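You operate a simulated robot arm through the tools that you are given. There is no shell and no other tool. Be economical: measure what you need, move in short steps, check, and stop when the job is done.

Carry out the task below with a simulated two-armed robot. There is one attempt and no reset: what you move stays moved.

TASK
Get the line running again and sort the teal book on it.
Fine: twist stop button 2 free, press reset and start on the button box, then lay the book on the top belt; leave the line running.

The check looks at the end state, three seconds after you hand in, the way a careful person would. Anything else that was tipped, shoved, dropped, spilled or broken makes it a failure.

THE ROBOT
Two 7-joint arms with two-finger parallel grippers on one trunk, on a base that drives. Base frame: it is fixed to the floor where the robot stands at the start and does not move with it; the origin is under the middle of the robot, x ahead of it, y to its left, z up. Readings come in m, degrees, newtons and seconds.
The left shoulder is at the start at [0.07, 0.163, 1.37], the right one opposite. With the tool pointing down near the work surface each hand reaches from about 0.32 to 0.86 m from the robot's upright axis, wherever it stands, measured 20 degrees to its own side. Places, roughly: stop button two [1, 0, 1.2]. Payload 3.43 kg a hand.
The tool frame of a hand sits at the grasp point between the pads (the TCP): z along the fingers, y along the line on which they close. The tips reach 0.034 m beyond it. The gripper opens to 0.128 m. The fingers are 0.024 m wide and 0.012 m thick; the gripper's body (0.048 by 0.13 m) begins 0.096 m behind the TCP.
Orientation is that of the tool frame in the base frame, as a unit quaternion [w, x, y, z]. With the fingers straight down and closing along the base's y, the tool's x points along the base's -x, its y along +y and its z along -z.

THE INTERFACE
- The arms move only by the tool move_arm. It takes "left_motion", "right_motion" or both (then of equal length, played together; a hand with none holds still); each is a list of rows, each a list of 6 numbers: the shift along the tool's x, y, z in units of 250 mm (1.0 is 250 mm), then the turn, a rotation vector about the tool's x, y, z in units of 60 degrees (1.0 is 60 degrees). In form: [[tx, ty, tz, rx, ry, rz], ...]. A call has 1 to 8 rows; each row is the pose to reach, as a shift and turn from the pose commanded when the call began, along the tool's axes at that moment. "left_jaw" and "right_jaw" are, for a hand that has rows, the closure in counts, from 0 (fully open) to 255 (shut), set as the call begins (left out, the last holds). A call with a number of a shift or a turn outside -1 to 1 is refused whole. Each row takes 0.2 s and may step no farther than 0.05 m and 8.6 degrees from the row before; otherwise, or with a gripper value out of range, the whole call is refused. Where a pose cannot be reached the arm comes as near as it can. A force on the tool above 40 N (or 10 N above the force at the start of the call, whichever is more), or a blocked arm, ends the call early, and 0.2 s more pass. Each finger travels about 0.153 m/s and halts on what it meets, pressing with about 26 N; the grip force reading is that of the motor and also rises with nothing between the fingers. The clock runs only during rows and for 0.2 s after the last one: add rows that repeat a pose to give the fingers time. The reply holds the time, the measured pose of the TCP, the force on the tool along the base axes, the opening and the grip force, in the units named above and with some noise, with the torque about the TCP (base axes, N m) and any sound that the robot's microphone picked up.
- Cameras (640 x 400 px; columns grow to the right, rows downward): "scene" is now at [0.1078, 0.0845, 1.6239]; the picture's right is [0.81, -0.58, 0.00], its down [-0.19, -0.26, -0.95] and it looks along [0.55, 0.77, -0.32] (base axes); focal length 214 px, centre (320, 200). "left" rides on the left gripper at [0.076, 0.011, -0.16] in its tool frame; the picture's right is [-0.15, 0.99, 0.00], its down [-0.88, -0.13, -0.46] and it looks along [-0.45, -0.07, 0.89] (tool axes); focal length 234 px, centre (320, 200). "right" rides on the right gripper at [0.076, -0.011, -0.16] in its tool frame; the picture's right is [0.15, 0.99, 0.00], its down [-0.88, 0.13, -0.46] and it looks along [-0.45, 0.07, 0.89] (tool axes); focal length 234 px, centre (320, 200). There is no depth. A picture from a camera that has moved, and an enlarged one, comes with that camera's place and axes in the base frame and with its lens. The place of the scene camera against the robot may be out by one fixed shift of up to 0.012 m in any direction.
- snapshot(camera): a new picture of that camera. The clock stands still meanwhile.
- move_column(by): slides the trunk up (or, below 0, down) by that many m; the arms and the scene camera ride with it, the base frame stays. It gives what a move gives, with no picture.
- roll_base(legs): drives the robot by 1 to 6 legs, each [ahead, left, turn to the left] in m, m and degrees, along the robot's own axes; the way and the turn of a leg run together, so that a leg with both is an arc; at most 1.5 m and 180 degrees a leg. The arms and the cameras ride along, it lands a little off, and it stops where it bumps. It gives what a move gives.
- aim_head(pan, tilt): turns the head with the scene camera to pan (to the left, within 86 degrees either way) and tilt (down, from -29 to 69), counted from straight ahead of the robot. It gives what a move gives.
- close_up(camera, box): a new picture of the part [left, top, right, bottom] of that camera's present view, enlarged. The clock stands still meanwhile.
- finish_job(): hands the job in; it is judged then, once.

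Work in short steps. Places have to be worked out from the pictures, the camera data and where the tool is seen: move nearer, look again, correct. Check each grasp and each placing, and mend what went wrong. You have 120 turns and 92 pictures in all, those below and enlarged ones among them. Open the grippers and draw the arms clear of the work before you hand the job in, unless the task says otherwise; then end with one line.

The tools are called after "Call:" by a JSON object that holds its "name" and its "arguments". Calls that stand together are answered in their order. move_arm: Moves the arms, as the interface text tells. Its arguments: {"type":"object","properties":{"left_motion":{"type":"array"},"left_jaw":{"type":"number"},"right_motion":{"type":"array"},"right_jaw":{"type":"number"}},"required":[]} The other tools are called the same way: move_column (by) slides the trunk up or down; roll_base (legs) drives the base; aim_head (pan, tilt) turns the head that bears the scene camera; snapshot (camera) takes a picture; close_up (camera, box) takes an enlarged picture of a part of a camera's view; finish_job () hands the job in.

At the start:

```text
t: 0.0
left_position: [0.2924, 0.3311, 1.5591]
left_ee_rot: [0.0, -0.001, 1.0, 0.0]
left_ft_force: [-0.3, 1.1, -0.1]
left_wrist_torque: [0.02, -0.02, -0.01]
left_grip_width: 0.1282
left_gripper_force: 0.1
right_position: [0.434, 0.0779, 1.5412]
right_ee_rot: [0.001, 0.0, 1.0, 0.0]
right_ft_force: [-0.6, -0.6, -0.1]
right_wrist_torque: [-0.01, -0.03, -0.01]
right_grip_width: 0.1279
right_gripper_force: 0.0
trunk travel left (down, up): [-0.85, 0.09]
robot x, y, heading: [-0.0018, 0.0031, -0.0]
head pan, tilt: [54.4, 18.5]
```

scene: 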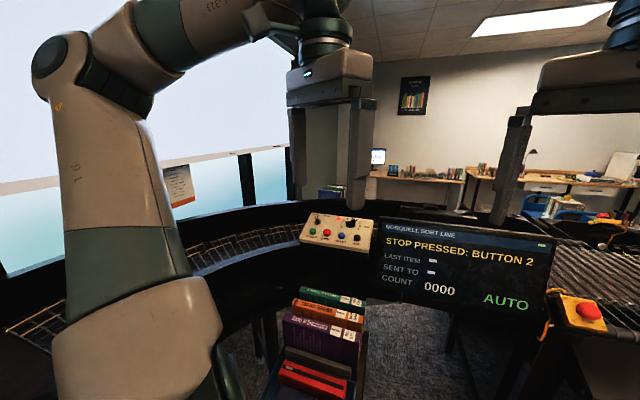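
right: 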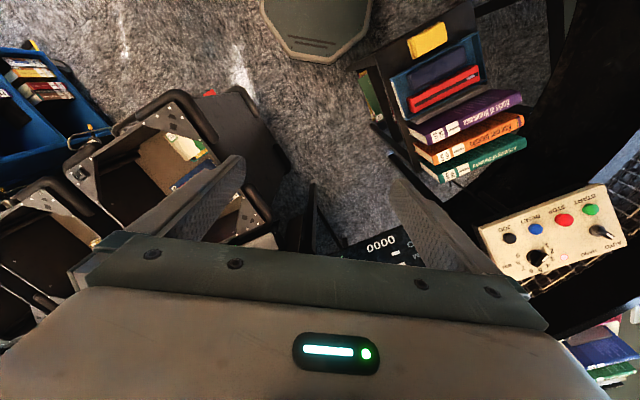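
left: 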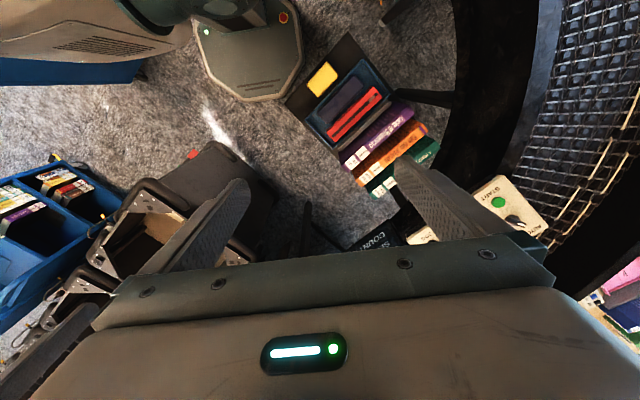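

The line shows "STOP PRESSED: BUTTON 2", and I can see the button box and a stack of books including a teal/green one. I'll turn the head straight ahead to see the stop button and the belts.

Call:
{"name": "close_up", "arguments": {"camera": "scene", "box": [220, 180, 640, 400]}}

Call:
{"name": "aim_head", "arguments": {"pan": 0, "tilt": 25}}

Call:
{"name": "snapshot", "arguments": {"camera": "scene"}}

```text
1.52 times, centred on (430, 290) of scene
camera zoom: at [0.1078, 0.0845, 1.6239], right [0.81, -0.58, 0.0], down [-0.19, -0.26, -0.95], along [0.55, 0.77, -0.32], focal length 327 px, centre (152, 63)
```

zoom: 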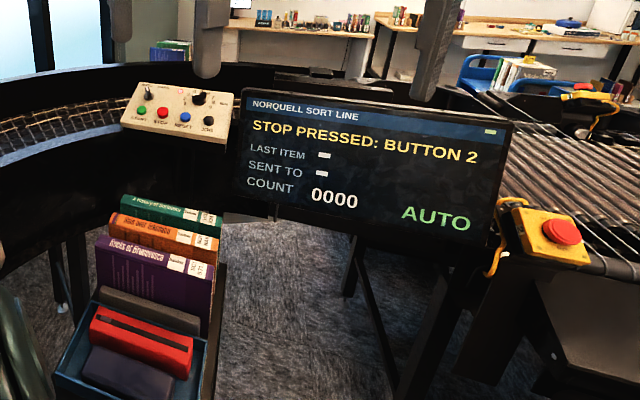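

```text
t: 1.2
left_position: [0.2914, 0.3298, 1.558]
left_ee_rot: [-0.001, 0.0, 1.0, 0.0]
left_ft_force: [0.0, 0.0, -0.4]
left_wrist_torque: [0.0, 0.01, 0.01]
left_grip_width: 0.1281
left_gripper_force: 0.0
right_position: [0.4345, 0.0782, 1.542]
right_ee_rot: [0.0, 0.0, 1.0, 0.0]
right_ft_force: [0.5, 0.2, -0.2]
right_wrist_torque: [-0.01, 0.05, 0.01]
right_grip_width: 0.1278
right_gripper_force: 0.1
trunk travel left (down, up): [-0.85, 0.09]
robot x, y, heading: [0.0023, -0.0001, 0.1]
head pan, tilt: [0.0, 25.0]
```

```text
87 pictures are left
camera scene: at [0.1456, 0.0088, 1.6135], right [0.0, -1.0, 0.0], down [-0.42, 0.0, -0.91], along [0.91, 0.0, -0.42], focal length 214 px, centre (320, 200)
```

scene: 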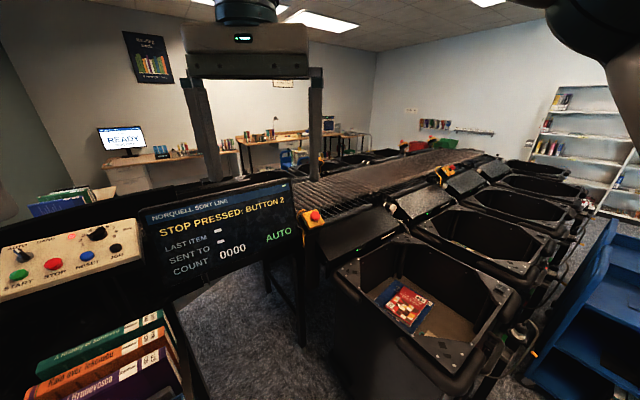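

Button 2 appears as the near yellow box ahead. I'll take closer looks at it and the button box, and look left at the curved belts and books.

Call:
{"name": "close_up", "arguments": {"camera": "scene", "box": [240, 130, 480, 280]}}

Call:
{"name": "close_up", "arguments": {"camera": "scene", "box": [0, 170, 320, 400]}}

Call:
{"name": "aim_head", "arguments": {"pan": 45, "tilt": 50}}

Call:
{"name": "snapshot", "arguments": {"camera": "scene"}}

Call:
{"name": "aim_head", "arguments": {"pan": 86, "tilt": 35}}

Call:
{"name": "snapshot", "arguments": {"camera": "scene"}}

```text
2.67 times, centred on (360, 205) of scene
camera zoom: at [0.1456, 0.0088, 1.6135], right [0.0, -1.0, 0.0], down [-0.42, 0.0, -0.91], along [0.91, 0.0, -0.42], focal length 572 px, centre (213, 187)
```

zoom: 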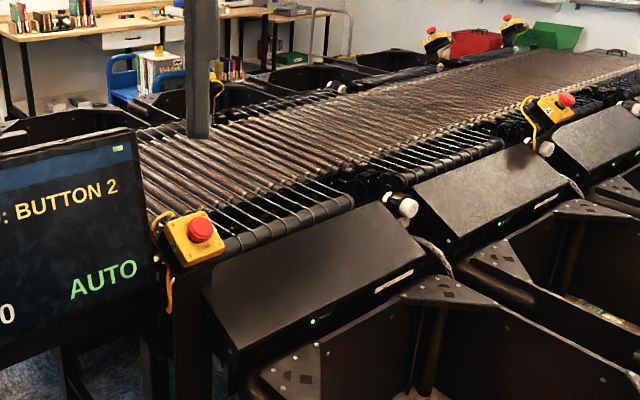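

```text
1.74 times, centred on (160, 285) of scene
camera zoom: at [0.1456, 0.0088, 1.6135], right [0.0, -1.0, 0.0], down [-0.42, 0.0, -0.91], along [0.91, 0.0, -0.42], focal length 373 px, centre (598, 52)
```

zoom: 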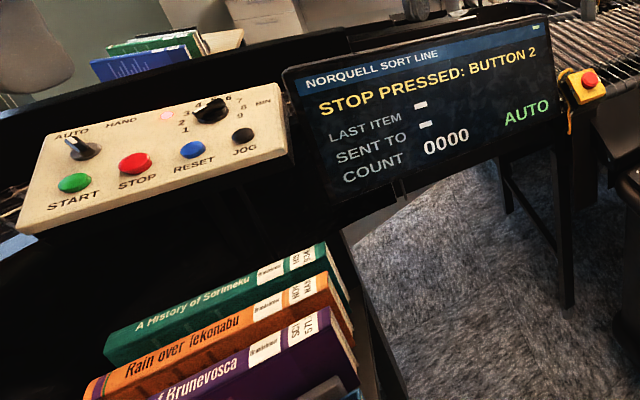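

```text
t: 2.4
left_position: [0.2933, 0.3309, 1.5578]
left_ee_rot: [0.0, 0.0, 1.0, 0.0]
left_ft_force: [-0.2, -0.4, 0.2]
left_wrist_torque: [0.0, 0.0, -0.01]
left_grip_width: 0.1282
left_gripper_force: 0.1
right_position: [0.4344, 0.0789, 1.5418]
right_ee_rot: [0.0, -0.001, 1.0, 0.001]
right_ft_force: [-0.1, 0.1, 0.4]
right_wrist_torque: [0.01, -0.01, 0.0]
right_grip_width: 0.1278
right_gripper_force: 0.0
trunk travel left (down, up): [-0.85, 0.09]
robot x, y, heading: [0.0022, 0.001, -0.1]
head pan, tilt: [45.0, 50.0]
```

```text
84 pictures are left
camera scene: at [0.1079, 0.063, 1.576], right [0.71, -0.71, 0.0], down [-0.54, -0.54, -0.64], along [0.46, 0.45, -0.77], focal length 214 px, centre (320, 200)
```

scene: 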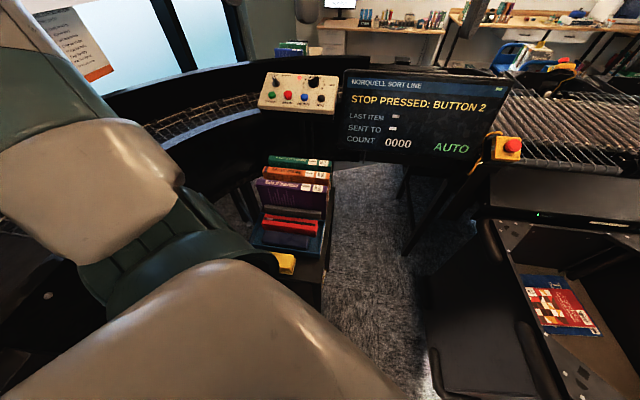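

```text
t: 3.4
left_position: [0.2926, 0.3302, 1.5581]
left_ee_rot: [0.0, 0.001, 1.0, 0.001]
left_ft_force: [0.9, -0.2, -0.4]
left_wrist_torque: [0.02, -0.02, 0.03]
left_grip_width: 0.1279
left_gripper_force: 0.1
right_position: [0.4334, 0.0777, 1.5408]
right_ee_rot: [0.0, 0.0, 1.0, 0.0]
right_ft_force: [0.2, 0.0, -0.3]
right_wrist_torque: [0.0, -0.01, 0.02]
right_grip_width: 0.1279
right_gripper_force: 0.0
trunk travel left (down, up): [-0.85, 0.09]
robot x, y, heading: [-0.0005, 0.0026, -0.0]
head pan, tilt: [85.9, 35.0]
```

```text
83 pictures are left
camera scene: at [0.0598, 0.0965, 1.5977], right [1.0, -0.07, 0.0], down [-0.04, -0.57, -0.82], along [0.06, 0.82, -0.57], focal length 214 px, centre (320, 200)
```

scene: 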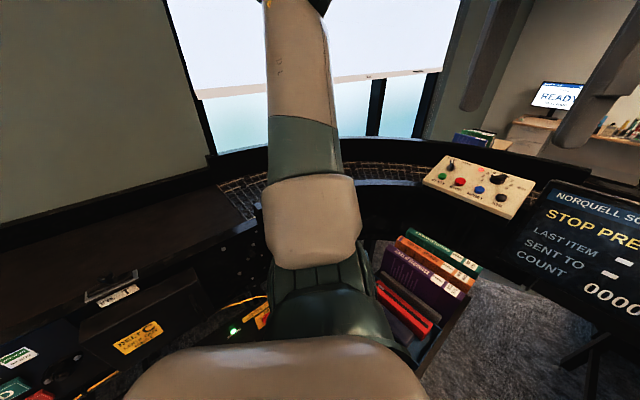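

I need a better view of the belt structure. Enlarging the present view.

Call:
{"name": "close_up", "arguments": {"camera": "scene", "box": [360, 120, 560, 300]}}

Call:
{"name": "close_up", "arguments": {"camera": "scene", "box": [0, 160, 300, 400]}}

Call:
{"name": "close_up", "arguments": {"camera": "left", "box": [320, 0, 640, 250]}}

```text
2.22 times, centred on (460, 210) of scene
camera zoom: at [0.0598, 0.0965, 1.5977], right [1.0, -0.07, 0.0], down [-0.04, -0.57, -0.82], along [0.06, 0.82, -0.57], focal length 477 px, centre (9, 178)
```

zoom: 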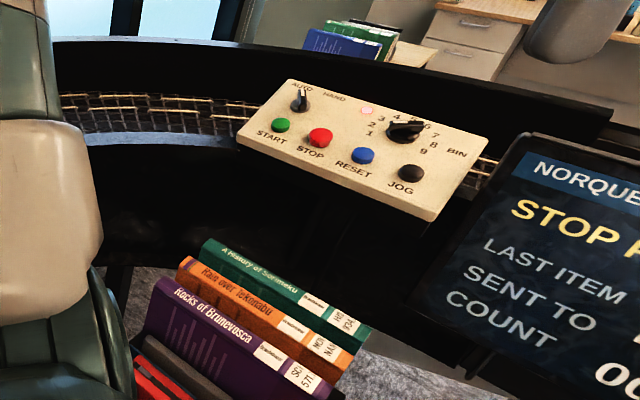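

```text
1.67 times, centred on (150, 280) of scene
camera zoom: at [0.0598, 0.0965, 1.5977], right [1.0, -0.07, 0.0], down [-0.04, -0.57, -0.82], along [0.06, 0.82, -0.57], focal length 358 px, centre (603, 67)
```

zoom: 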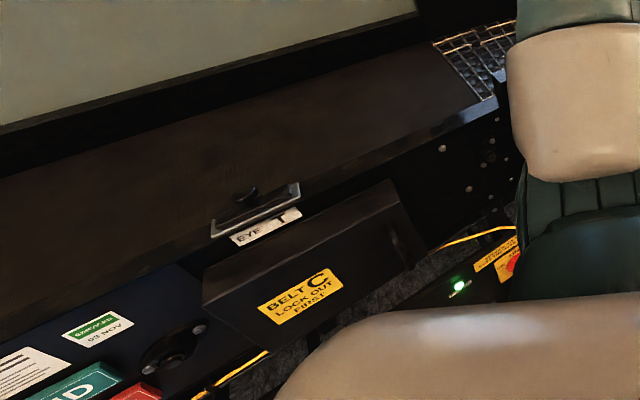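

```text
1.60 times, centred on (480, 125) of left
camera zoom: at [0.2162, 0.3418, 1.7184], right [0.15, 0.99, 0.0], down [0.88, -0.13, 0.46], along [0.45, -0.07, -0.89], focal length 375 px, centre (64, 320)
```

zoom: 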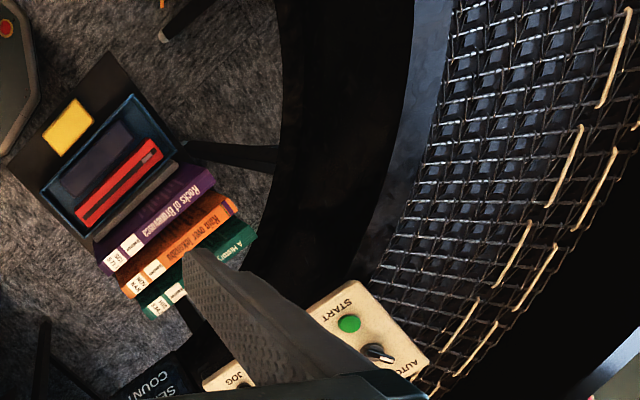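

I estimate reset at about (0.59, 0.62, 1.24) and the teal book's spine at about (0.49, 0.54, 1.08). I need to see the floor ahead before driving nearer to button 2.

Call:
{"name": "aim_head", "arguments": {"pan": -10, "tilt": 60}}

Call:
{"name": "snapshot", "arguments": {"camera": "scene"}}

```text
t: 5.2
left_position: [0.2926, 0.3299, 1.5576]
left_ee_rot: [0.0, -0.001, 1.0, 0.0]
left_ft_force: [0.7, 0.3, 0.0]
left_wrist_torque: [-0.02, 0.01, -0.02]
left_grip_width: 0.128
left_gripper_force: 0.0
right_position: [0.434, 0.0784, 1.5406]
right_ee_rot: [0.0, 0.0, 1.0, 0.0]
right_ft_force: [0.0, 0.7, -0.6]
right_wrist_torque: [0.01, 0.01, -0.02]
right_grip_width: 0.1281
right_gripper_force: 0.0
trunk travel left (down, up): [-0.85, 0.09]
robot x, y, heading: [-0.0009, 0.0011, 0.0]
head pan, tilt: [-10.0, 60.0]
```

```text
79 pictures are left
camera scene: at [0.1191, -0.0029, 1.5634], right [-0.17, -0.98, 0.0], down [-0.85, 0.15, -0.5], along [0.49, -0.09, -0.87], focal length 214 px, centre (320, 200)
```

scene: 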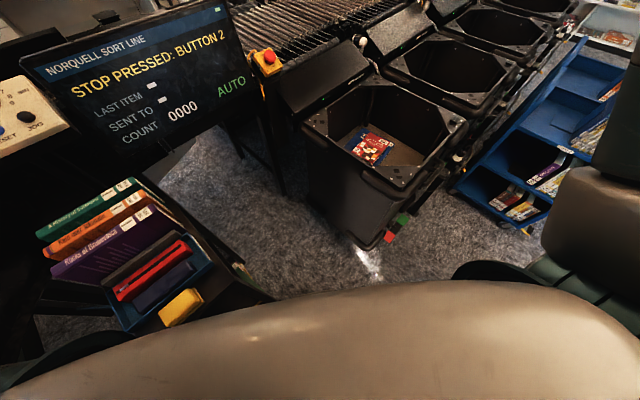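

The bin's floor corner is at about (0.52, -0.40) and the book rack's near corner at about (0.28, 0.20). I'll drive diagonally ahead-right into the free gap so that a hand reaches button 2.

Call:
{"name": "roll_base", "arguments": {"legs": [[0.16, -0.13, 0]]}}

Call:
{"name": "aim_head", "arguments": {"pan": 10, "tilt": 35}}

Call:
{"name": "snapshot", "arguments": {"camera": "scene"}}

Call:
{"name": "snapshot", "arguments": {"camera": "right"}}

Call:
{"name": "snapshot", "arguments": {"camera": "left"}}

```text
t: 6.8
left_position: [0.4474, 0.2006, 1.5582]
left_ee_rot: [0.002, 0.001, 1.0, -0.001]
left_ft_force: [-0.4, 0.8, -0.5]
left_wrist_torque: [-0.09, -0.02, 0.03]
left_grip_width: 0.128
left_gripper_force: 0.0
right_position: [0.5892, -0.0513, 1.5412]
right_ee_rot: [0.002, 0.001, 1.0, -0.001]
right_ft_force: [0.7, 0.0, 0.2]
right_wrist_torque: [-0.03, -0.03, 0.03]
right_grip_width: 0.128
right_gripper_force: 0.0
trunk travel left (down, up): [-0.85, 0.09]
robot x, y, heading: [0.1597, -0.1308, -0.1]
head pan, tilt: [-10.0, 60.0]
```

```text
t: 7.7
left_position: [0.4539, 0.1961, 1.5579]
left_ee_rot: [0.0, 0.001, 1.0, 0.0]
left_ft_force: [-0.5, -0.2, -0.2]
left_wrist_torque: [0.02, 0.04, 0.02]
left_grip_width: 0.1278
left_gripper_force: 0.1
right_position: [0.5948, -0.056, 1.5405]
right_ee_rot: [0.0, 0.001, 1.0, 0.0]
right_ft_force: [-0.4, -0.1, -0.4]
right_wrist_torque: [0.02, -0.02, -0.05]
right_grip_width: 0.128
right_gripper_force: 0.2
trunk travel left (down, up): [-0.85, 0.09]
robot x, y, heading: [0.1598, -0.1325, -0.1]
head pan, tilt: [10.0, 35.0]
```

```text
78 pictures are left
camera scene: at [0.3, -0.1096, 1.5975], right [0.17, -0.99, 0.0], down [-0.57, -0.1, -0.82], along [0.81, 0.14, -0.57], focal length 214 px, centre (320, 200)
```

scene: 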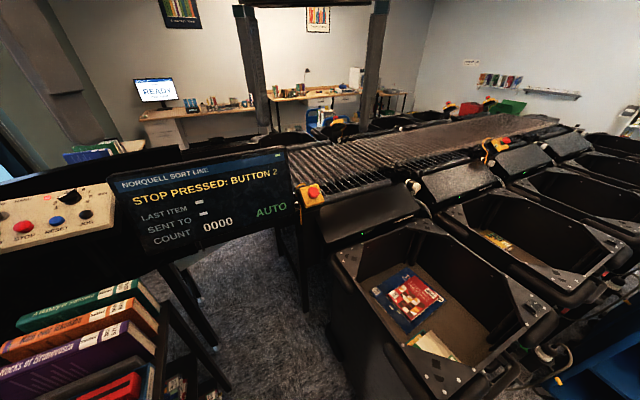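

```text
77 pictures are left
camera right: at [0.5186, -0.0657, 1.7007], right [-0.14, 0.99, 0.0], down [0.88, 0.13, 0.46], along [0.45, 0.07, -0.89], focal length 234 px, centre (320, 200)
```

right: 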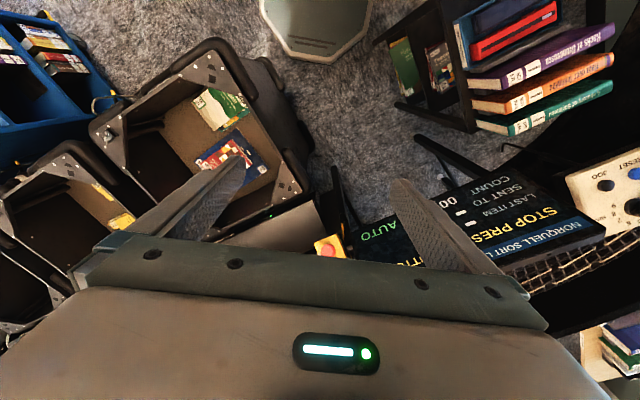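

```text
76 pictures are left
camera left: at [0.3768, 0.2082, 1.7185], right [0.15, 0.99, 0.0], down [0.88, -0.13, 0.46], along [0.45, -0.07, -0.89], focal length 234 px, centre (320, 200)
```

left: 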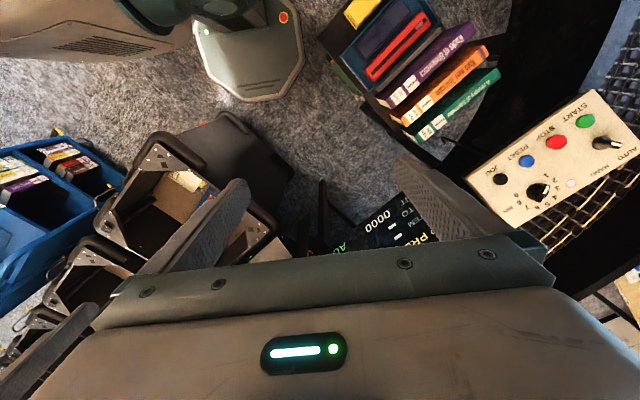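

Triangulating gives button 2's cap at about (0.93, 0.02, 1.185). I'll look closer at its tilt and surroundings.

Call:
{"name": "close_up", "arguments": {"camera": "right", "box": [290, 220, 370, 270]}}

Call:
{"name": "close_up", "arguments": {"camera": "scene", "box": [270, 150, 366, 210]}}

```text
8.00 times, centred on (330, 245) of right
camera zoom: at [0.5186, -0.0657, 1.7007], right [-0.14, 0.99, 0.0], down [0.88, 0.13, 0.46], along [0.45, 0.07, -0.89], focal length 1873 px, centre (240, -160)
```

zoom: 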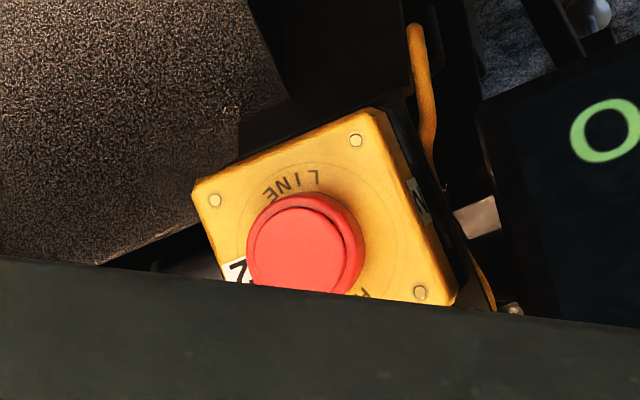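

```text
6.67 times, centred on (318, 180) of scene
camera zoom: at [0.3, -0.1096, 1.5975], right [0.17, -0.99, 0.0], down [-0.57, -0.1, -0.82], along [0.81, 0.14, -0.57], focal length 1430 px, centre (333, 333)
```

zoom: 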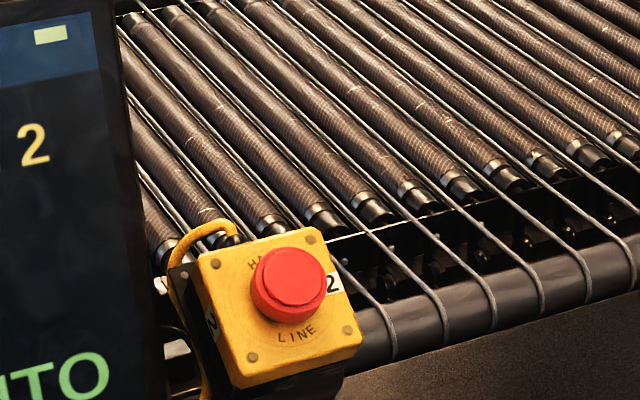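

Cap is labelled 2; from the screw square I estimate its face normal as about (-0.41, -0.36, 0.84). I'll bring the right hand above it with the tool along that normal, jaws at about 75 mm.

Call:
{"name": "move_arm", "arguments": {"right_motion": [[-0.137, 0.008, 0.103, -0.052, -0.059, 0], [-0.274, 0.016, 0.206, -0.103, -0.117, 0], [-0.411, 0.024, 0.309, -0.155, -0.176, 0], [-0.549, 0.032, 0.411, -0.207, -0.235, 0], [-0.686, 0.04, 0.514, -0.259, -0.294, 0], [-0.823, 0.048, 0.617, -0.31, -0.352, 0], [-0.96, 0.056, 0.72, -0.362, -0.411, 0]], "right_jaw": 106}}

Call:
{"name": "snapshot", "arguments": {"camera": "right"}}

Call:
{"name": "snapshot", "arguments": {"camera": "scene"}}

```text
t: 9.3
left_position: [0.4537, 0.1968, 1.5581]
left_ee_rot: [0.0, 0.0, 1.0, 0.0]
left_ft_force: [-0.6, -0.1, 0.4]
left_wrist_torque: [-0.01, 0.07, 0.0]
left_grip_width: 0.1281
left_gripper_force: 0.1
right_position: [0.8321, -0.0418, 1.3614]
right_ee_rot: [0.213, 0.0, 0.959, 0.188]
right_ft_force: [1.0, -0.1, 0.4]
right_wrist_torque: [-0.02, 0.01, 0.04]
right_grip_width: 0.0748
right_gripper_force: 0.1
trunk travel left (down, up): [-0.85, 0.09]
robot x, y, heading: [0.1566, -0.1292, -0.4]
head pan, tilt: [10.0, 35.0]
```

```text
73 pictures are left
camera right: at [0.699, -0.1023, 1.4599], right [-0.21, 0.93, 0.3], down [0.6, -0.11, 0.79], along [0.77, 0.35, -0.54], focal length 234 px, centre (320, 200)
```

right: 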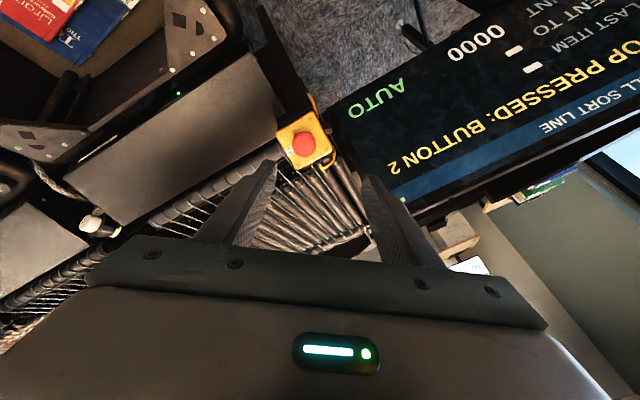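

```text
72 pictures are left
camera scene: at [0.3001, -0.109, 1.5976], right [0.17, -0.99, 0.0], down [-0.57, -0.1, -0.82], along [0.81, 0.14, -0.57], focal length 214 px, centre (320, 200)
```

scene: 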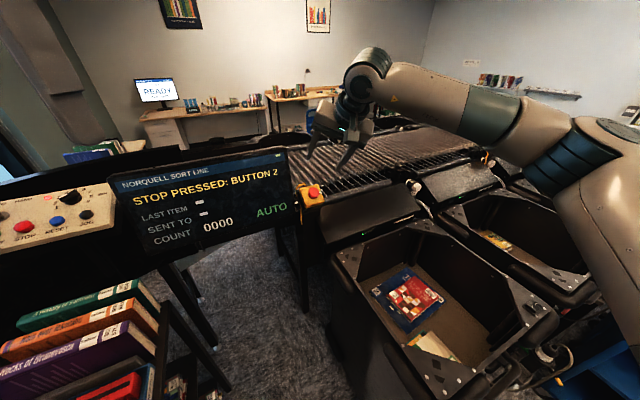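

The hand's aligned. Zoom on the button through the right camera to refine its position.

Call:
{"name": "close_up", "arguments": {"camera": "right", "box": [263, 110, 343, 160]}}

Call:
{"name": "close_up", "arguments": {"camera": "scene", "box": [270, 100, 398, 210]}}

```text
8.00 times, centred on (303, 135) of right
camera zoom: at [0.699, -0.1023, 1.4599], right [-0.21, 0.93, 0.3], down [0.6, -0.11, 0.79], along [0.77, 0.35, -0.54], focal length 1873 px, centre (456, 720)
```

zoom: 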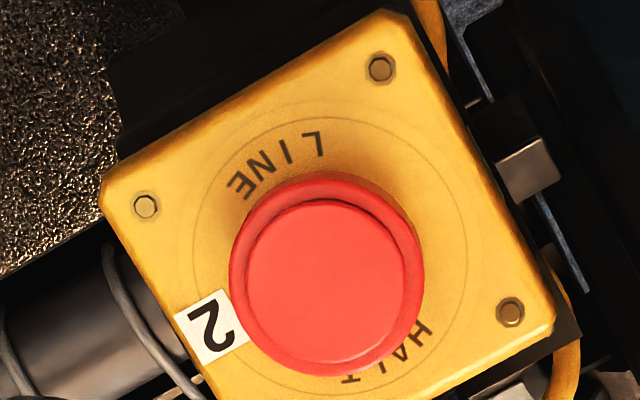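

```text
3.64 times, centred on (334, 155) of scene
camera zoom: at [0.3001, -0.109, 1.5976], right [0.17, -0.99, 0.0], down [-0.57, -0.1, -0.82], along [0.81, 0.14, -0.57], focal length 780 px, centre (269, 364)
```

zoom: 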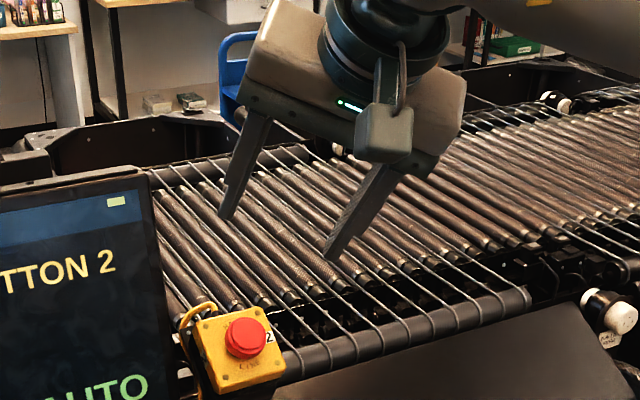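

The face centre comes out at about (0.944, 0.022, 1.165) and the cap is about 40 mm wide, centred with the tool direction fine. Moving to roughly 60 mm above the grip pose.

Call:
{"name": "move_arm", "arguments": {"right_motion": [[-0.022, -0.027, 0.174, 0, 0, 0], [-0.044, -0.054, 0.348, 0, 0, 0], [-0.066, -0.081, 0.522, 0, 0, 0]]}}

Call:
{"name": "snapshot", "arguments": {"camera": "right"}}

Call:
{"name": "close_up", "arguments": {"camera": "scene", "box": [260, 110, 388, 220]}}

```text
t: 10.1
left_position: [0.4525, 0.1982, 1.5584]
left_ee_rot: [0.0, 0.001, 1.0, 0.0]
left_ft_force: [0.2, -0.2, -0.4]
left_wrist_torque: [-0.01, 0.05, 0.02]
left_grip_width: 0.1282
left_gripper_force: 0.1
right_position: [0.9028, -0.0139, 1.2488]
right_ee_rot: [0.212, 0.001, 0.959, 0.187]
right_ft_force: [0.3, 0.3, 0.3]
right_wrist_torque: [-0.01, 0.04, 0.0]
right_grip_width: 0.075
right_gripper_force: 0.0
trunk travel left (down, up): [-0.85, 0.09]
robot x, y, heading: [0.1613, -0.1323, -0.1]
head pan, tilt: [10.0, 35.0]
```

```text
69 pictures are left
camera right: at [0.7702, -0.0749, 1.3488], right [-0.21, 0.93, 0.29], down [0.6, -0.11, 0.79], along [0.77, 0.34, -0.54], focal length 234 px, centre (320, 200)
```

right: 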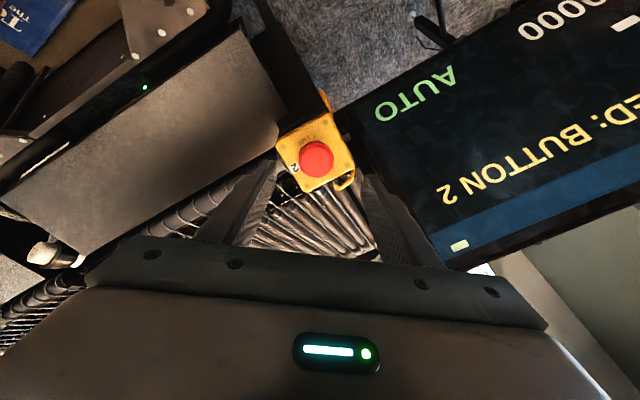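

```text
3.64 times, centred on (324, 165) of scene
camera zoom: at [0.2997, -0.1078, 1.5977], right [0.17, -0.99, 0.0], down [-0.57, -0.1, -0.82], along [0.81, 0.14, -0.57], focal length 780 px, centre (306, 327)
```

zoom: 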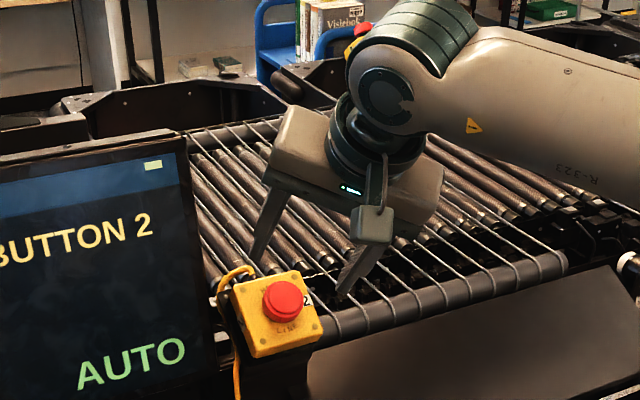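

The cap lies nearly on the tool axis. One more zoom to fix the remaining depth and lateral offset.

Call:
{"name": "close_up", "arguments": {"camera": "right", "box": [267, 120, 367, 200]}}

```text
5.00 times, centred on (317, 160) of right
camera zoom: at [0.7702, -0.0749, 1.3488], right [-0.21, 0.93, 0.29], down [0.6, -0.11, 0.79], along [0.77, 0.34, -0.54], focal length 1171 px, centre (335, 400)
```

zoom: 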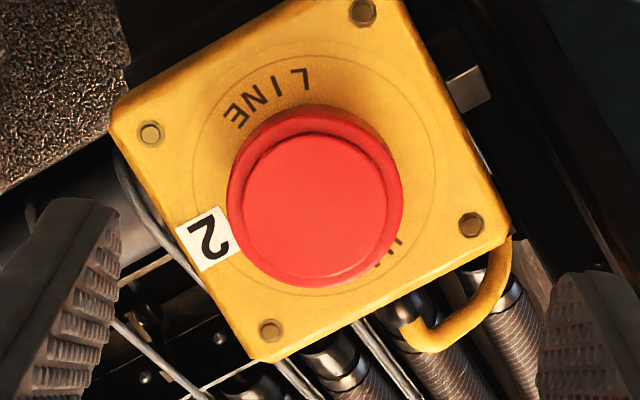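

Size change suggests the face may be ~20–30 mm deeper than assumed. I'll advance 35 mm with a small correction and measure again.

Call:
{"name": "move_arm", "arguments": {"right_motion": [[-0.008, -0.012, 0.07, 0, 0, 0], [-0.016, -0.012, 0.14, 0, 0, 0]]}}

Call:
{"name": "close_up", "arguments": {"camera": "right", "box": [240, 100, 400, 200]}}

Call:
{"name": "close_up", "arguments": {"camera": "scene", "box": [280, 150, 360, 210]}}

```text
t: 10.7
left_position: [0.453, 0.1982, 1.558]
left_ee_rot: [0.0, 0.001, 1.0, -0.001]
left_ft_force: [0.4, 0.0, -0.2]
left_wrist_torque: [0.0, -0.01, -0.01]
left_grip_width: 0.128
left_gripper_force: 0.0
right_position: [0.9209, -0.0054, 1.2201]
right_ee_rot: [0.212, 0.001, 0.959, 0.186]
right_ft_force: [0.0, 0.4, 0.2]
right_wrist_torque: [0.02, -0.03, 0.02]
right_grip_width: 0.0749
right_gripper_force: 0.0
trunk travel left (down, up): [-0.85, 0.09]
robot x, y, heading: [0.1563, -0.1297, 0.2]
head pan, tilt: [10.0, 35.0]
```

```text
4.00 times, centred on (320, 150) of right
camera zoom: at [0.7883, -0.0652, 1.3205], right [-0.21, 0.93, 0.29], down [0.61, -0.11, 0.79], along [0.77, 0.34, -0.54], focal length 937 px, centre (320, 400)
```

zoom: 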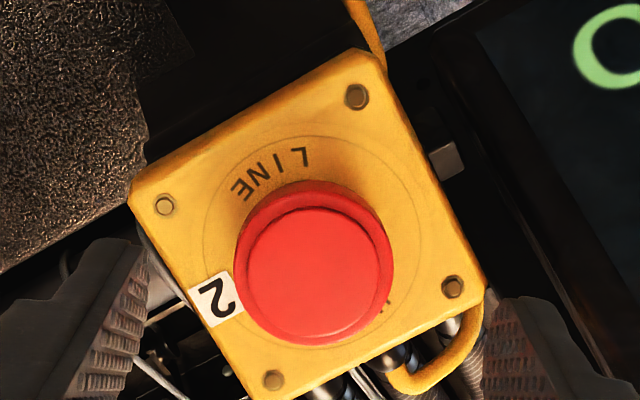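

```text
6.67 times, centred on (320, 180) of scene
camera zoom: at [0.3, -0.1074, 1.5976], right [0.17, -0.99, 0.0], down [-0.57, -0.1, -0.82], along [0.81, 0.14, -0.57], focal length 1430 px, centre (320, 333)
```

zoom: 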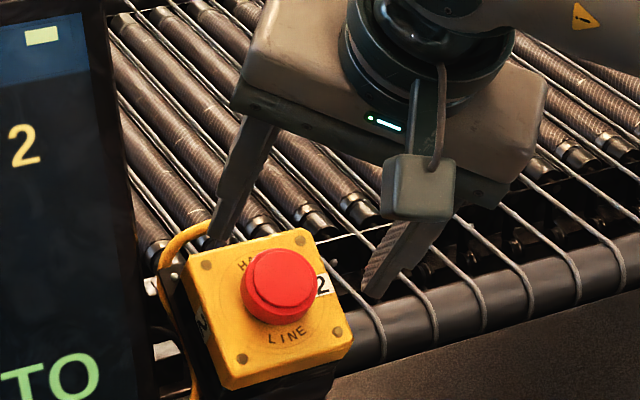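

Now the face is ~85 mm ahead of the TCP, centred within ~1 mm. Advancing 40 mm so the tips sit ~10 mm above the face around the cap.

Call:
{"name": "move_arm", "arguments": {"right_motion": [[-0.002, -0.004, 0.08, 0, 0, 0], [-0.004, -0.004, 0.16, 0, 0, 0]]}}

Call:
{"name": "snapshot", "arguments": {"camera": "right"}}

Call:
{"name": "close_up", "arguments": {"camera": "scene", "box": [280, 150, 360, 210]}}

```text
t: 11.3
left_position: [0.4533, 0.199, 1.5585]
left_ee_rot: [0.0, 0.001, 1.0, -0.001]
left_ft_force: [0.7, -0.2, -0.5]
left_wrist_torque: [-0.02, 0.02, -0.01]
left_grip_width: 0.1277
left_gripper_force: 0.1
right_position: [0.94, 0.0099, 1.1874]
right_ee_rot: [0.212, 0.001, 0.959, 0.186]
right_ft_force: [1.1, -0.3, -0.4]
right_wrist_torque: [-0.07, -0.03, 0.01]
right_grip_width: 0.075
right_gripper_force: 0.1
trunk travel left (down, up): [-0.85, 0.09]
robot x, y, heading: [0.1592, -0.1325, 0.2]
head pan, tilt: [10.0, 35.0]
```

```text
64 pictures are left
camera right: at [0.8073, -0.0514, 1.2869], right [-0.21, 0.93, 0.29], down [0.61, -0.11, 0.79], along [0.77, 0.34, -0.54], focal length 234 px, centre (320, 200)
```

right: 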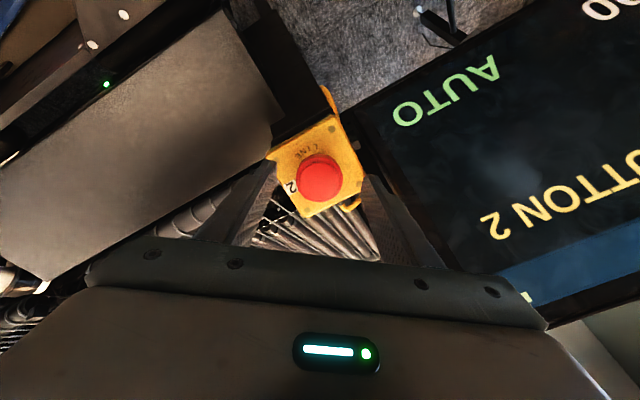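

```text
6.67 times, centred on (320, 180) of scene
camera zoom: at [0.3002, -0.1072, 1.5976], right [0.17, -0.99, 0.0], down [-0.57, -0.1, -0.82], along [0.81, 0.14, -0.57], focal length 1430 px, centre (320, 333)
```

zoom: 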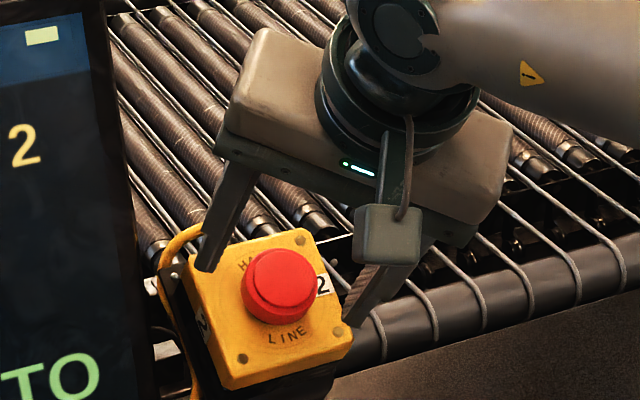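

Fingers straddle the cap; by image the cap top is near the tips, so I go 10 mm deeper and close.

Call:
{"name": "move_arm", "arguments": {"right_motion": [[0, 0, 0.04, 0, 0, 0]]}}

Call:
{"name": "move_arm", "arguments": {"right_motion": [[0, 0, 0, 0, 0, 0], [0, 0, 0, 0, 0, 0], [0, 0, 0, 0, 0, 0]], "right_jaw": 255}}

Call:
{"name": "close_up", "arguments": {"camera": "scene", "box": [280, 150, 360, 210]}}

```text
t: 11.7
left_position: [0.4526, 0.1973, 1.5592]
left_ee_rot: [0.0, 0.001, 1.0, 0.0]
left_ft_force: [0.0, -0.7, 0.3]
left_wrist_torque: [0.01, -0.02, 0.01]
left_grip_width: 0.128
left_gripper_force: 0.0
right_position: [0.9431, 0.0114, 1.18]
right_ee_rot: [0.213, 0.001, 0.959, 0.187]
right_ft_force: [0.6, 0.0, 0.0]
right_wrist_torque: [0.02, -0.01, 0.0]
right_grip_width: 0.0748
right_gripper_force: 0.1
trunk travel left (down, up): [-0.85, 0.09]
robot x, y, heading: [0.1564, -0.1334, -0.1]
head pan, tilt: [10.0, 35.0]
```

```text
t: 12.5
left_position: [0.4509, 0.1978, 1.559]
left_ee_rot: [0.0, 0.0, 1.0, 0.0]
left_ft_force: [0.1, -0.4, -0.2]
left_wrist_torque: [-0.01, 0.02, -0.01]
left_grip_width: 0.1281
left_gripper_force: 0.0
right_position: [0.9422, 0.0126, 1.1805]
right_ee_rot: [0.212, 0.001, 0.959, 0.186]
right_ft_force: [3.1, 1.5, -1.8]
right_wrist_torque: [0.04, -0.2, -0.06]
right_grip_width: 0.0407
right_gripper_force: 45.3
trunk travel left (down, up): [-0.85, 0.09]
robot x, y, heading: [0.158, -0.1328, -0.2]
head pan, tilt: [10.0, 35.0]
```

```text
6.67 times, centred on (320, 180) of scene
camera zoom: at [0.2997, -0.1079, 1.5976], right [0.17, -0.99, 0.0], down [-0.57, -0.1, -0.82], along [0.81, 0.14, -0.57], focal length 1430 px, centre (320, 333)
```

zoom: 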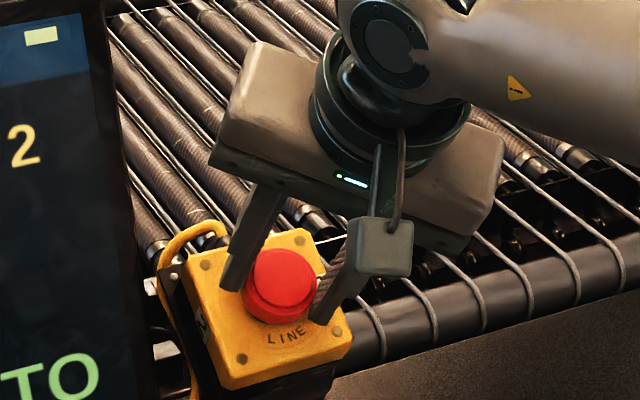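

Gripped at 40.7 mm, the cap's width. Now I twist clockwise (about +tool z), 45 degrees.

Call:
{"name": "move_arm", "arguments": {"right_motion": [[0, 0, 0, 0, 0, 0.13], [0, 0, 0, 0, 0, 0.26], [0, 0, 0, 0, 0, 0.39], [0, 0, 0, 0, 0, 0.52], [0, 0, 0, 0, 0, 0.65], [0, 0, 0, 0, 0, 0.78]]}}

Call:
{"name": "snapshot", "arguments": {"camera": "scene"}}

```text
t: 13.9
left_position: [0.4504, 0.1983, 1.559]
left_ee_rot: [0.0, 0.001, 1.0, -0.001]
left_ft_force: [-0.2, 0.1, 0.0]
left_wrist_torque: [-0.01, -0.02, -0.01]
left_grip_width: 0.1281
left_gripper_force: 0.0
right_position: [0.9419, 0.0124, 1.1836]
right_ee_rot: [0.123, 0.382, 0.879, 0.258]
right_ft_force: [10.5, 7.1, 21.0]
right_wrist_torque: [1.04, -0.11, 0.62]
right_grip_width: 0.0409
right_gripper_force: 45.3
trunk travel left (down, up): [-0.85, 0.09]
robot x, y, heading: [0.1603, -0.1301, -0.2]
head pan, tilt: [10.0, 35.0]
```

```text
61 pictures are left
camera scene: at [0.2972, -0.1083, 1.5981], right [0.17, -0.99, 0.0], down [-0.56, -0.1, -0.82], along [0.81, 0.14, -0.57], focal length 214 px, centre (320, 200)
```

scene: 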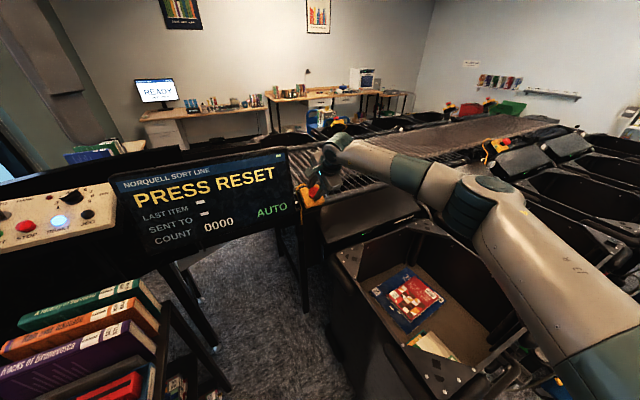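

The screen now says PRESS RESET: button 2 is released. Opening the jaws and backing straight off.

Call:
{"name": "move_arm", "arguments": {"right_motion": [[0, 0, 0, 0, 0, 0], [0, 0, 0, 0, 0, 0], [0, 0, -0.15, 0, 0, 0], [0, 0, -0.33, 0, 0, 0], [0, 0, -0.5, 0, 0, 0], [0, 0, -0.68, 0, 0, 0], [0, 0, -0.85, 0, 0, 0]], "right_jaw": 90}}

Call:
{"name": "snapshot", "arguments": {"camera": "scene"}}

```text
t: 15.5
left_position: [0.4495, 0.1957, 1.5593]
left_ee_rot: [0.0, 0.0, 1.0, 0.0]
left_ft_force: [-0.3, 0.5, 0.3]
left_wrist_torque: [0.03, -0.03, -0.01]
left_grip_width: 0.1279
left_gripper_force: 0.1
right_position: [0.8538, -0.0647, 1.3586]
right_ee_rot: [0.121, 0.382, 0.88, 0.256]
right_ft_force: [-0.3, 0.3, -0.4]
right_wrist_torque: [0.0, -0.06, 0.0]
right_grip_width: 0.0829
right_gripper_force: 0.1
trunk travel left (down, up): [-0.85, 0.09]
robot x, y, heading: [0.1572, -0.134, 0.0]
head pan, tilt: [10.0, 35.0]
```

```text
60 pictures are left
camera scene: at [0.2972, -0.1097, 1.5978], right [0.17, -0.99, 0.0], down [-0.56, -0.1, -0.82], along [0.81, 0.14, -0.57], focal length 214 px, centre (320, 200)
```

scene: 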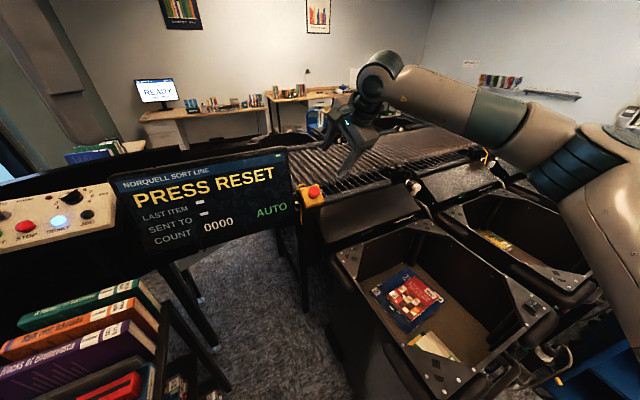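

Backed off cleanly. Now retract the right arm: first undo the twist while rising.

Call:
{"name": "move_arm", "arguments": {"right_motion": [[0, 0, -0.05, 0, 0, -0.13], [0, 0, -0.1, 0, 0, -0.26], [0, 0, -0.15, 0, 0, -0.39], [0, 0, -0.2, 0, 0, -0.52], [0, 0, -0.25, 0, 0, -0.65], [0, 0, -0.3, 0, 0, -0.78]]}}

Call:
{"name": "move_arm", "arguments": {"right_motion": [[0.08, 0.06, -0.15, 0.052, 0.059, 0], [0.16, 0.12, -0.3, 0.103, 0.117, 0], [0.24, 0.18, -0.45, 0.155, 0.176, 0], [0.32, 0.24, -0.6, 0.207, 0.235, 0], [0.4, 0.26, -0.7, 0.259, 0.294, 0], [0.48, 0.26, -0.75, 0.31, 0.352, 0], [0.5, 0.26, -0.78, 0.362, 0.411, 0]]}}

Call:
{"name": "aim_head", "arguments": {"pan": 60, "tilt": 40}}

Call:
{"name": "snapshot", "arguments": {"camera": "scene"}}

Call:
{"name": "snapshot", "arguments": {"camera": "left"}}

```text
t: 16.9
left_position: [0.4516, 0.1966, 1.558]
left_ee_rot: [0.0, 0.001, 1.0, 0.0]
left_ft_force: [-0.5, 0.0, 0.3]
left_wrist_torque: [0.01, -0.05, 0.01]
left_grip_width: 0.128
left_gripper_force: 0.1
right_position: [0.8258, -0.0911, 1.4214]
right_ee_rot: [0.213, 0.0, 0.959, 0.186]
right_ft_force: [1.0, 0.1, 0.0]
right_wrist_torque: [-0.02, -0.01, 0.04]
right_grip_width: 0.0827
right_gripper_force: 0.0
trunk travel left (down, up): [-0.85, 0.09]
robot x, y, heading: [0.1564, -0.1326, -0.0]
head pan, tilt: [10.0, 35.0]
```

```text
t: 18.5
left_position: [0.451, 0.1981, 1.5596]
left_ee_rot: [0.0, 0.001, 1.0, 0.0]
left_ft_force: [-0.3, 0.4, -0.3]
left_wrist_torque: [0.01, -0.03, 0.0]
left_grip_width: 0.128
left_gripper_force: 0.0
right_position: [0.6247, -0.0892, 1.5589]
right_ee_rot: [0.001, 0.001, 1.0, -0.001]
right_ft_force: [0.1, -0.1, -0.1]
right_wrist_torque: [0.0, -0.04, -0.02]
right_grip_width: 0.083
right_gripper_force: 0.0
trunk travel left (down, up): [-0.85, 0.09]
robot x, y, heading: [0.1589, -0.1282, -0.3]
head pan, tilt: [10.0, 35.0]
```

```text
t: 19.6
left_position: [0.4523, 0.1968, 1.5582]
left_ee_rot: [0.0, 0.0, 1.0, 0.001]
left_ft_force: [-0.6, -0.1, 0.2]
left_wrist_torque: [-0.01, -0.02, 0.03]
left_grip_width: 0.1278
left_gripper_force: 0.0
right_position: [0.6263, -0.0898, 1.5569]
right_ee_rot: [0.001, 0.0, 1.0, 0.0]
right_ft_force: [0.1, -0.5, 0.2]
right_wrist_torque: [0.02, 0.03, -0.01]
right_grip_width: 0.0827
right_gripper_force: 0.0
trunk travel left (down, up): [-0.85, 0.09]
robot x, y, heading: [0.1595, -0.1321, -0.3]
head pan, tilt: [60.0, 40.0]
```

```text
59 pictures are left
camera scene: at [0.2546, -0.0501, 1.5902], right [0.86, -0.5, 0.0], down [-0.32, -0.56, -0.77], along [0.39, 0.66, -0.64], focal length 214 px, centre (320, 200)
```

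scene: 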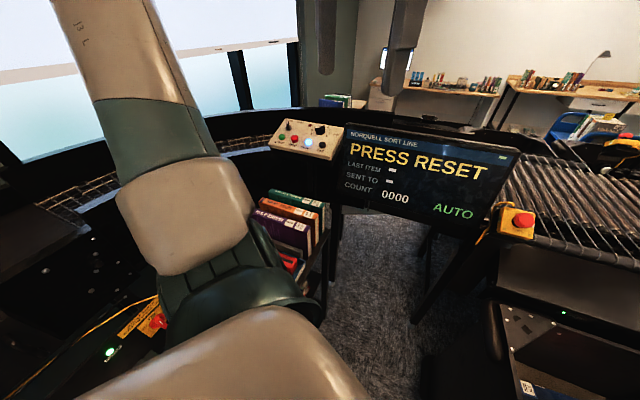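

```text
58 pictures are left
camera left: at [0.3753, 0.2093, 1.7184], right [0.15, 0.99, 0.0], down [0.88, -0.13, 0.46], along [0.45, -0.07, -0.89], focal length 234 px, centre (320, 200)
```

left: 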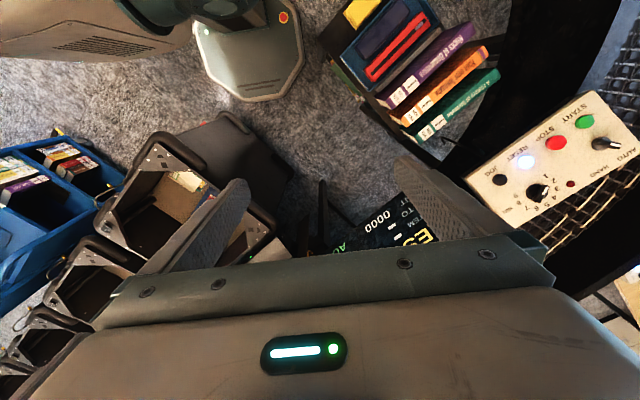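

Reset is lit; I triangulate reset ≈ (0.593, 0.623, 1.235), start ≈ (0.524, 0.715, 1.245), with the box face tilted ~24° toward the robot. Moving the left hand (jaws shut) toward a hover above reset.

Call:
{"name": "move_arm", "arguments": {"left_motion": [[-0.04, 0.16, 0.05, -0.043, -0.051, 0], [-0.08, 0.32, 0.1, -0.086, -0.102, 0], [-0.12, 0.48, 0.18, -0.129, -0.153, 0], [-0.17, 0.64, 0.26, -0.172, -0.204, 0], [-0.22, 0.8, 0.34, -0.215, -0.255, 0], [-0.26, 0.96, 0.4, -0.257, -0.306, 0]], "left_jaw": 255}}

Call:
{"name": "snapshot", "arguments": {"camera": "left"}}

Call:
{"name": "snapshot", "arguments": {"camera": "scene"}}

```text
t: 21.1
left_position: [0.5184, 0.4401, 1.4603]
left_ee_rot: [0.159, 0.001, 0.978, 0.134]
left_ft_force: [-1.3, 0.9, 0.0]
left_wrist_torque: [-0.03, 0.0, -0.01]
left_grip_width: 0.0
left_gripper_force: 26.1
right_position: [0.6264, -0.0876, 1.5582]
right_ee_rot: [0.0, 0.0, 1.0, -0.001]
right_ft_force: [-0.2, 0.0, -0.2]
right_wrist_torque: [-0.03, 0.02, 0.0]
right_grip_width: 0.0828
right_gripper_force: 0.1
trunk travel left (down, up): [-0.85, 0.09]
robot x, y, heading: [0.1567, -0.1301, -0.2]
head pan, tilt: [60.0, 40.0]
```

```text
57 pictures are left
camera left: at [0.3947, 0.4129, 1.5846], right [0.1, 0.95, 0.3], down [0.7, -0.28, 0.66], along [0.71, 0.15, -0.69], focal length 234 px, centre (320, 200)
```

left: 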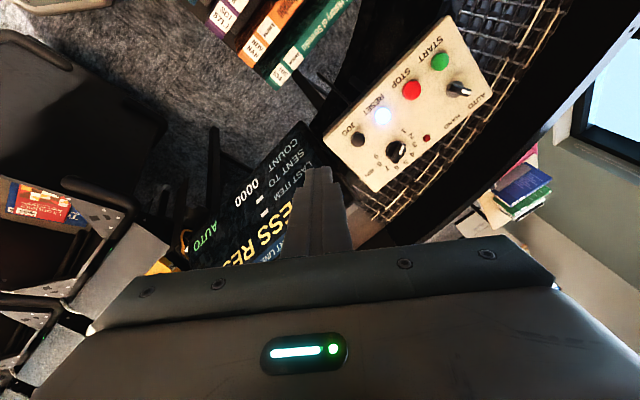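

```text
56 pictures are left
camera scene: at [0.2543, -0.0482, 1.5901], right [0.86, -0.5, 0.0], down [-0.32, -0.56, -0.77], along [0.38, 0.66, -0.64], focal length 214 px, centre (320, 200)
```

scene: 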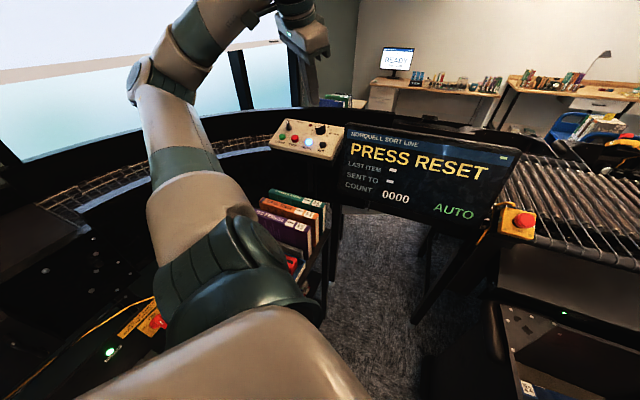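

The new view agrees: reset at (0.595, 0.622, 1.236). Moving to 60 mm above it along the face normal.

Call:
{"name": "move_arm", "arguments": {"left_motion": [[0.004, 0.15, 0.1, 0, 0, 0], [0.008, 0.3, 0.22, 0, 0, 0], [0.012, 0.42, 0.38, 0, 0, 0], [0.016, 0.452, 0.56, 0, 0, 0], [0.018, 0.452, 0.728, 0, 0, 0]]}}

Call:
{"name": "snapshot", "arguments": {"camera": "left"}}

Call:
{"name": "close_up", "arguments": {"camera": "scene", "box": [240, 60, 368, 180]}}

```text
t: 22.2
left_position: [0.5863, 0.567, 1.3224]
left_ee_rot: [0.16, 0.001, 0.978, 0.133]
left_ft_force: [-0.4, 0.4, -0.1]
left_wrist_torque: [-0.03, -0.01, -0.03]
left_grip_width: 0.0
left_gripper_force: 25.7
left hand out of reach, approached as far as the arm can: row 3, 4, 5
right_position: [0.6275, -0.0871, 1.5577]
right_ee_rot: [0.001, 0.001, 1.0, -0.001]
right_ft_force: [0.0, -0.5, 0.2]
right_wrist_torque: [-0.01, 0.02, -0.05]
right_grip_width: 0.0828
right_gripper_force: 0.0
trunk travel left (down, up): [-0.85, 0.09]
robot x, y, heading: [0.1579, -0.1265, -0.3]
head pan, tilt: [60.0, 40.0]
```

```text
55 pictures are left
camera left: at [0.4641, 0.5408, 1.448], right [0.1, 0.95, 0.3], down [0.7, -0.28, 0.66], along [0.71, 0.15, -0.69], focal length 234 px, centre (320, 200)
```

left: 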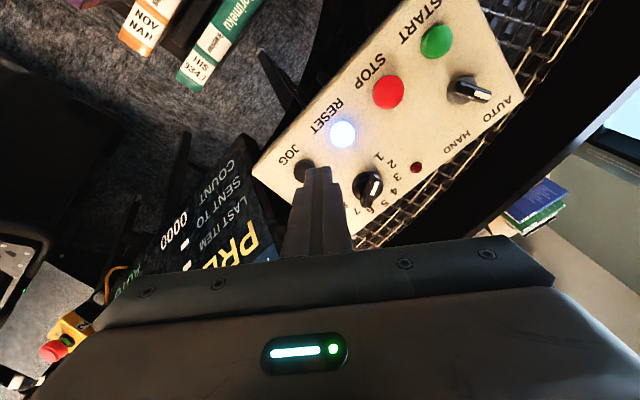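

```text
3.33 times, centred on (304, 120) of scene
camera zoom: at [0.255, -0.0479, 1.59], right [0.86, -0.5, 0.0], down [-0.32, -0.56, -0.77], along [0.38, 0.66, -0.64], focal length 715 px, centre (373, 467)
```

zoom: 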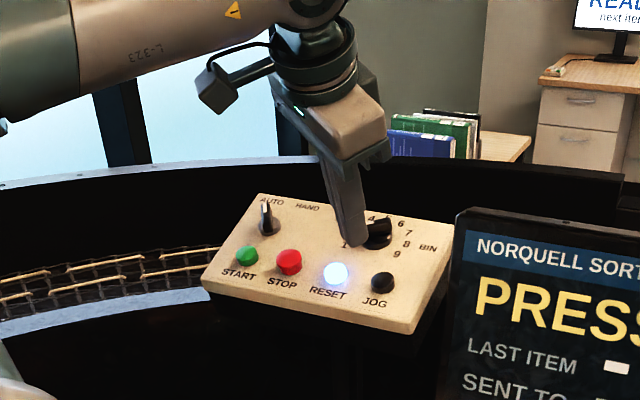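

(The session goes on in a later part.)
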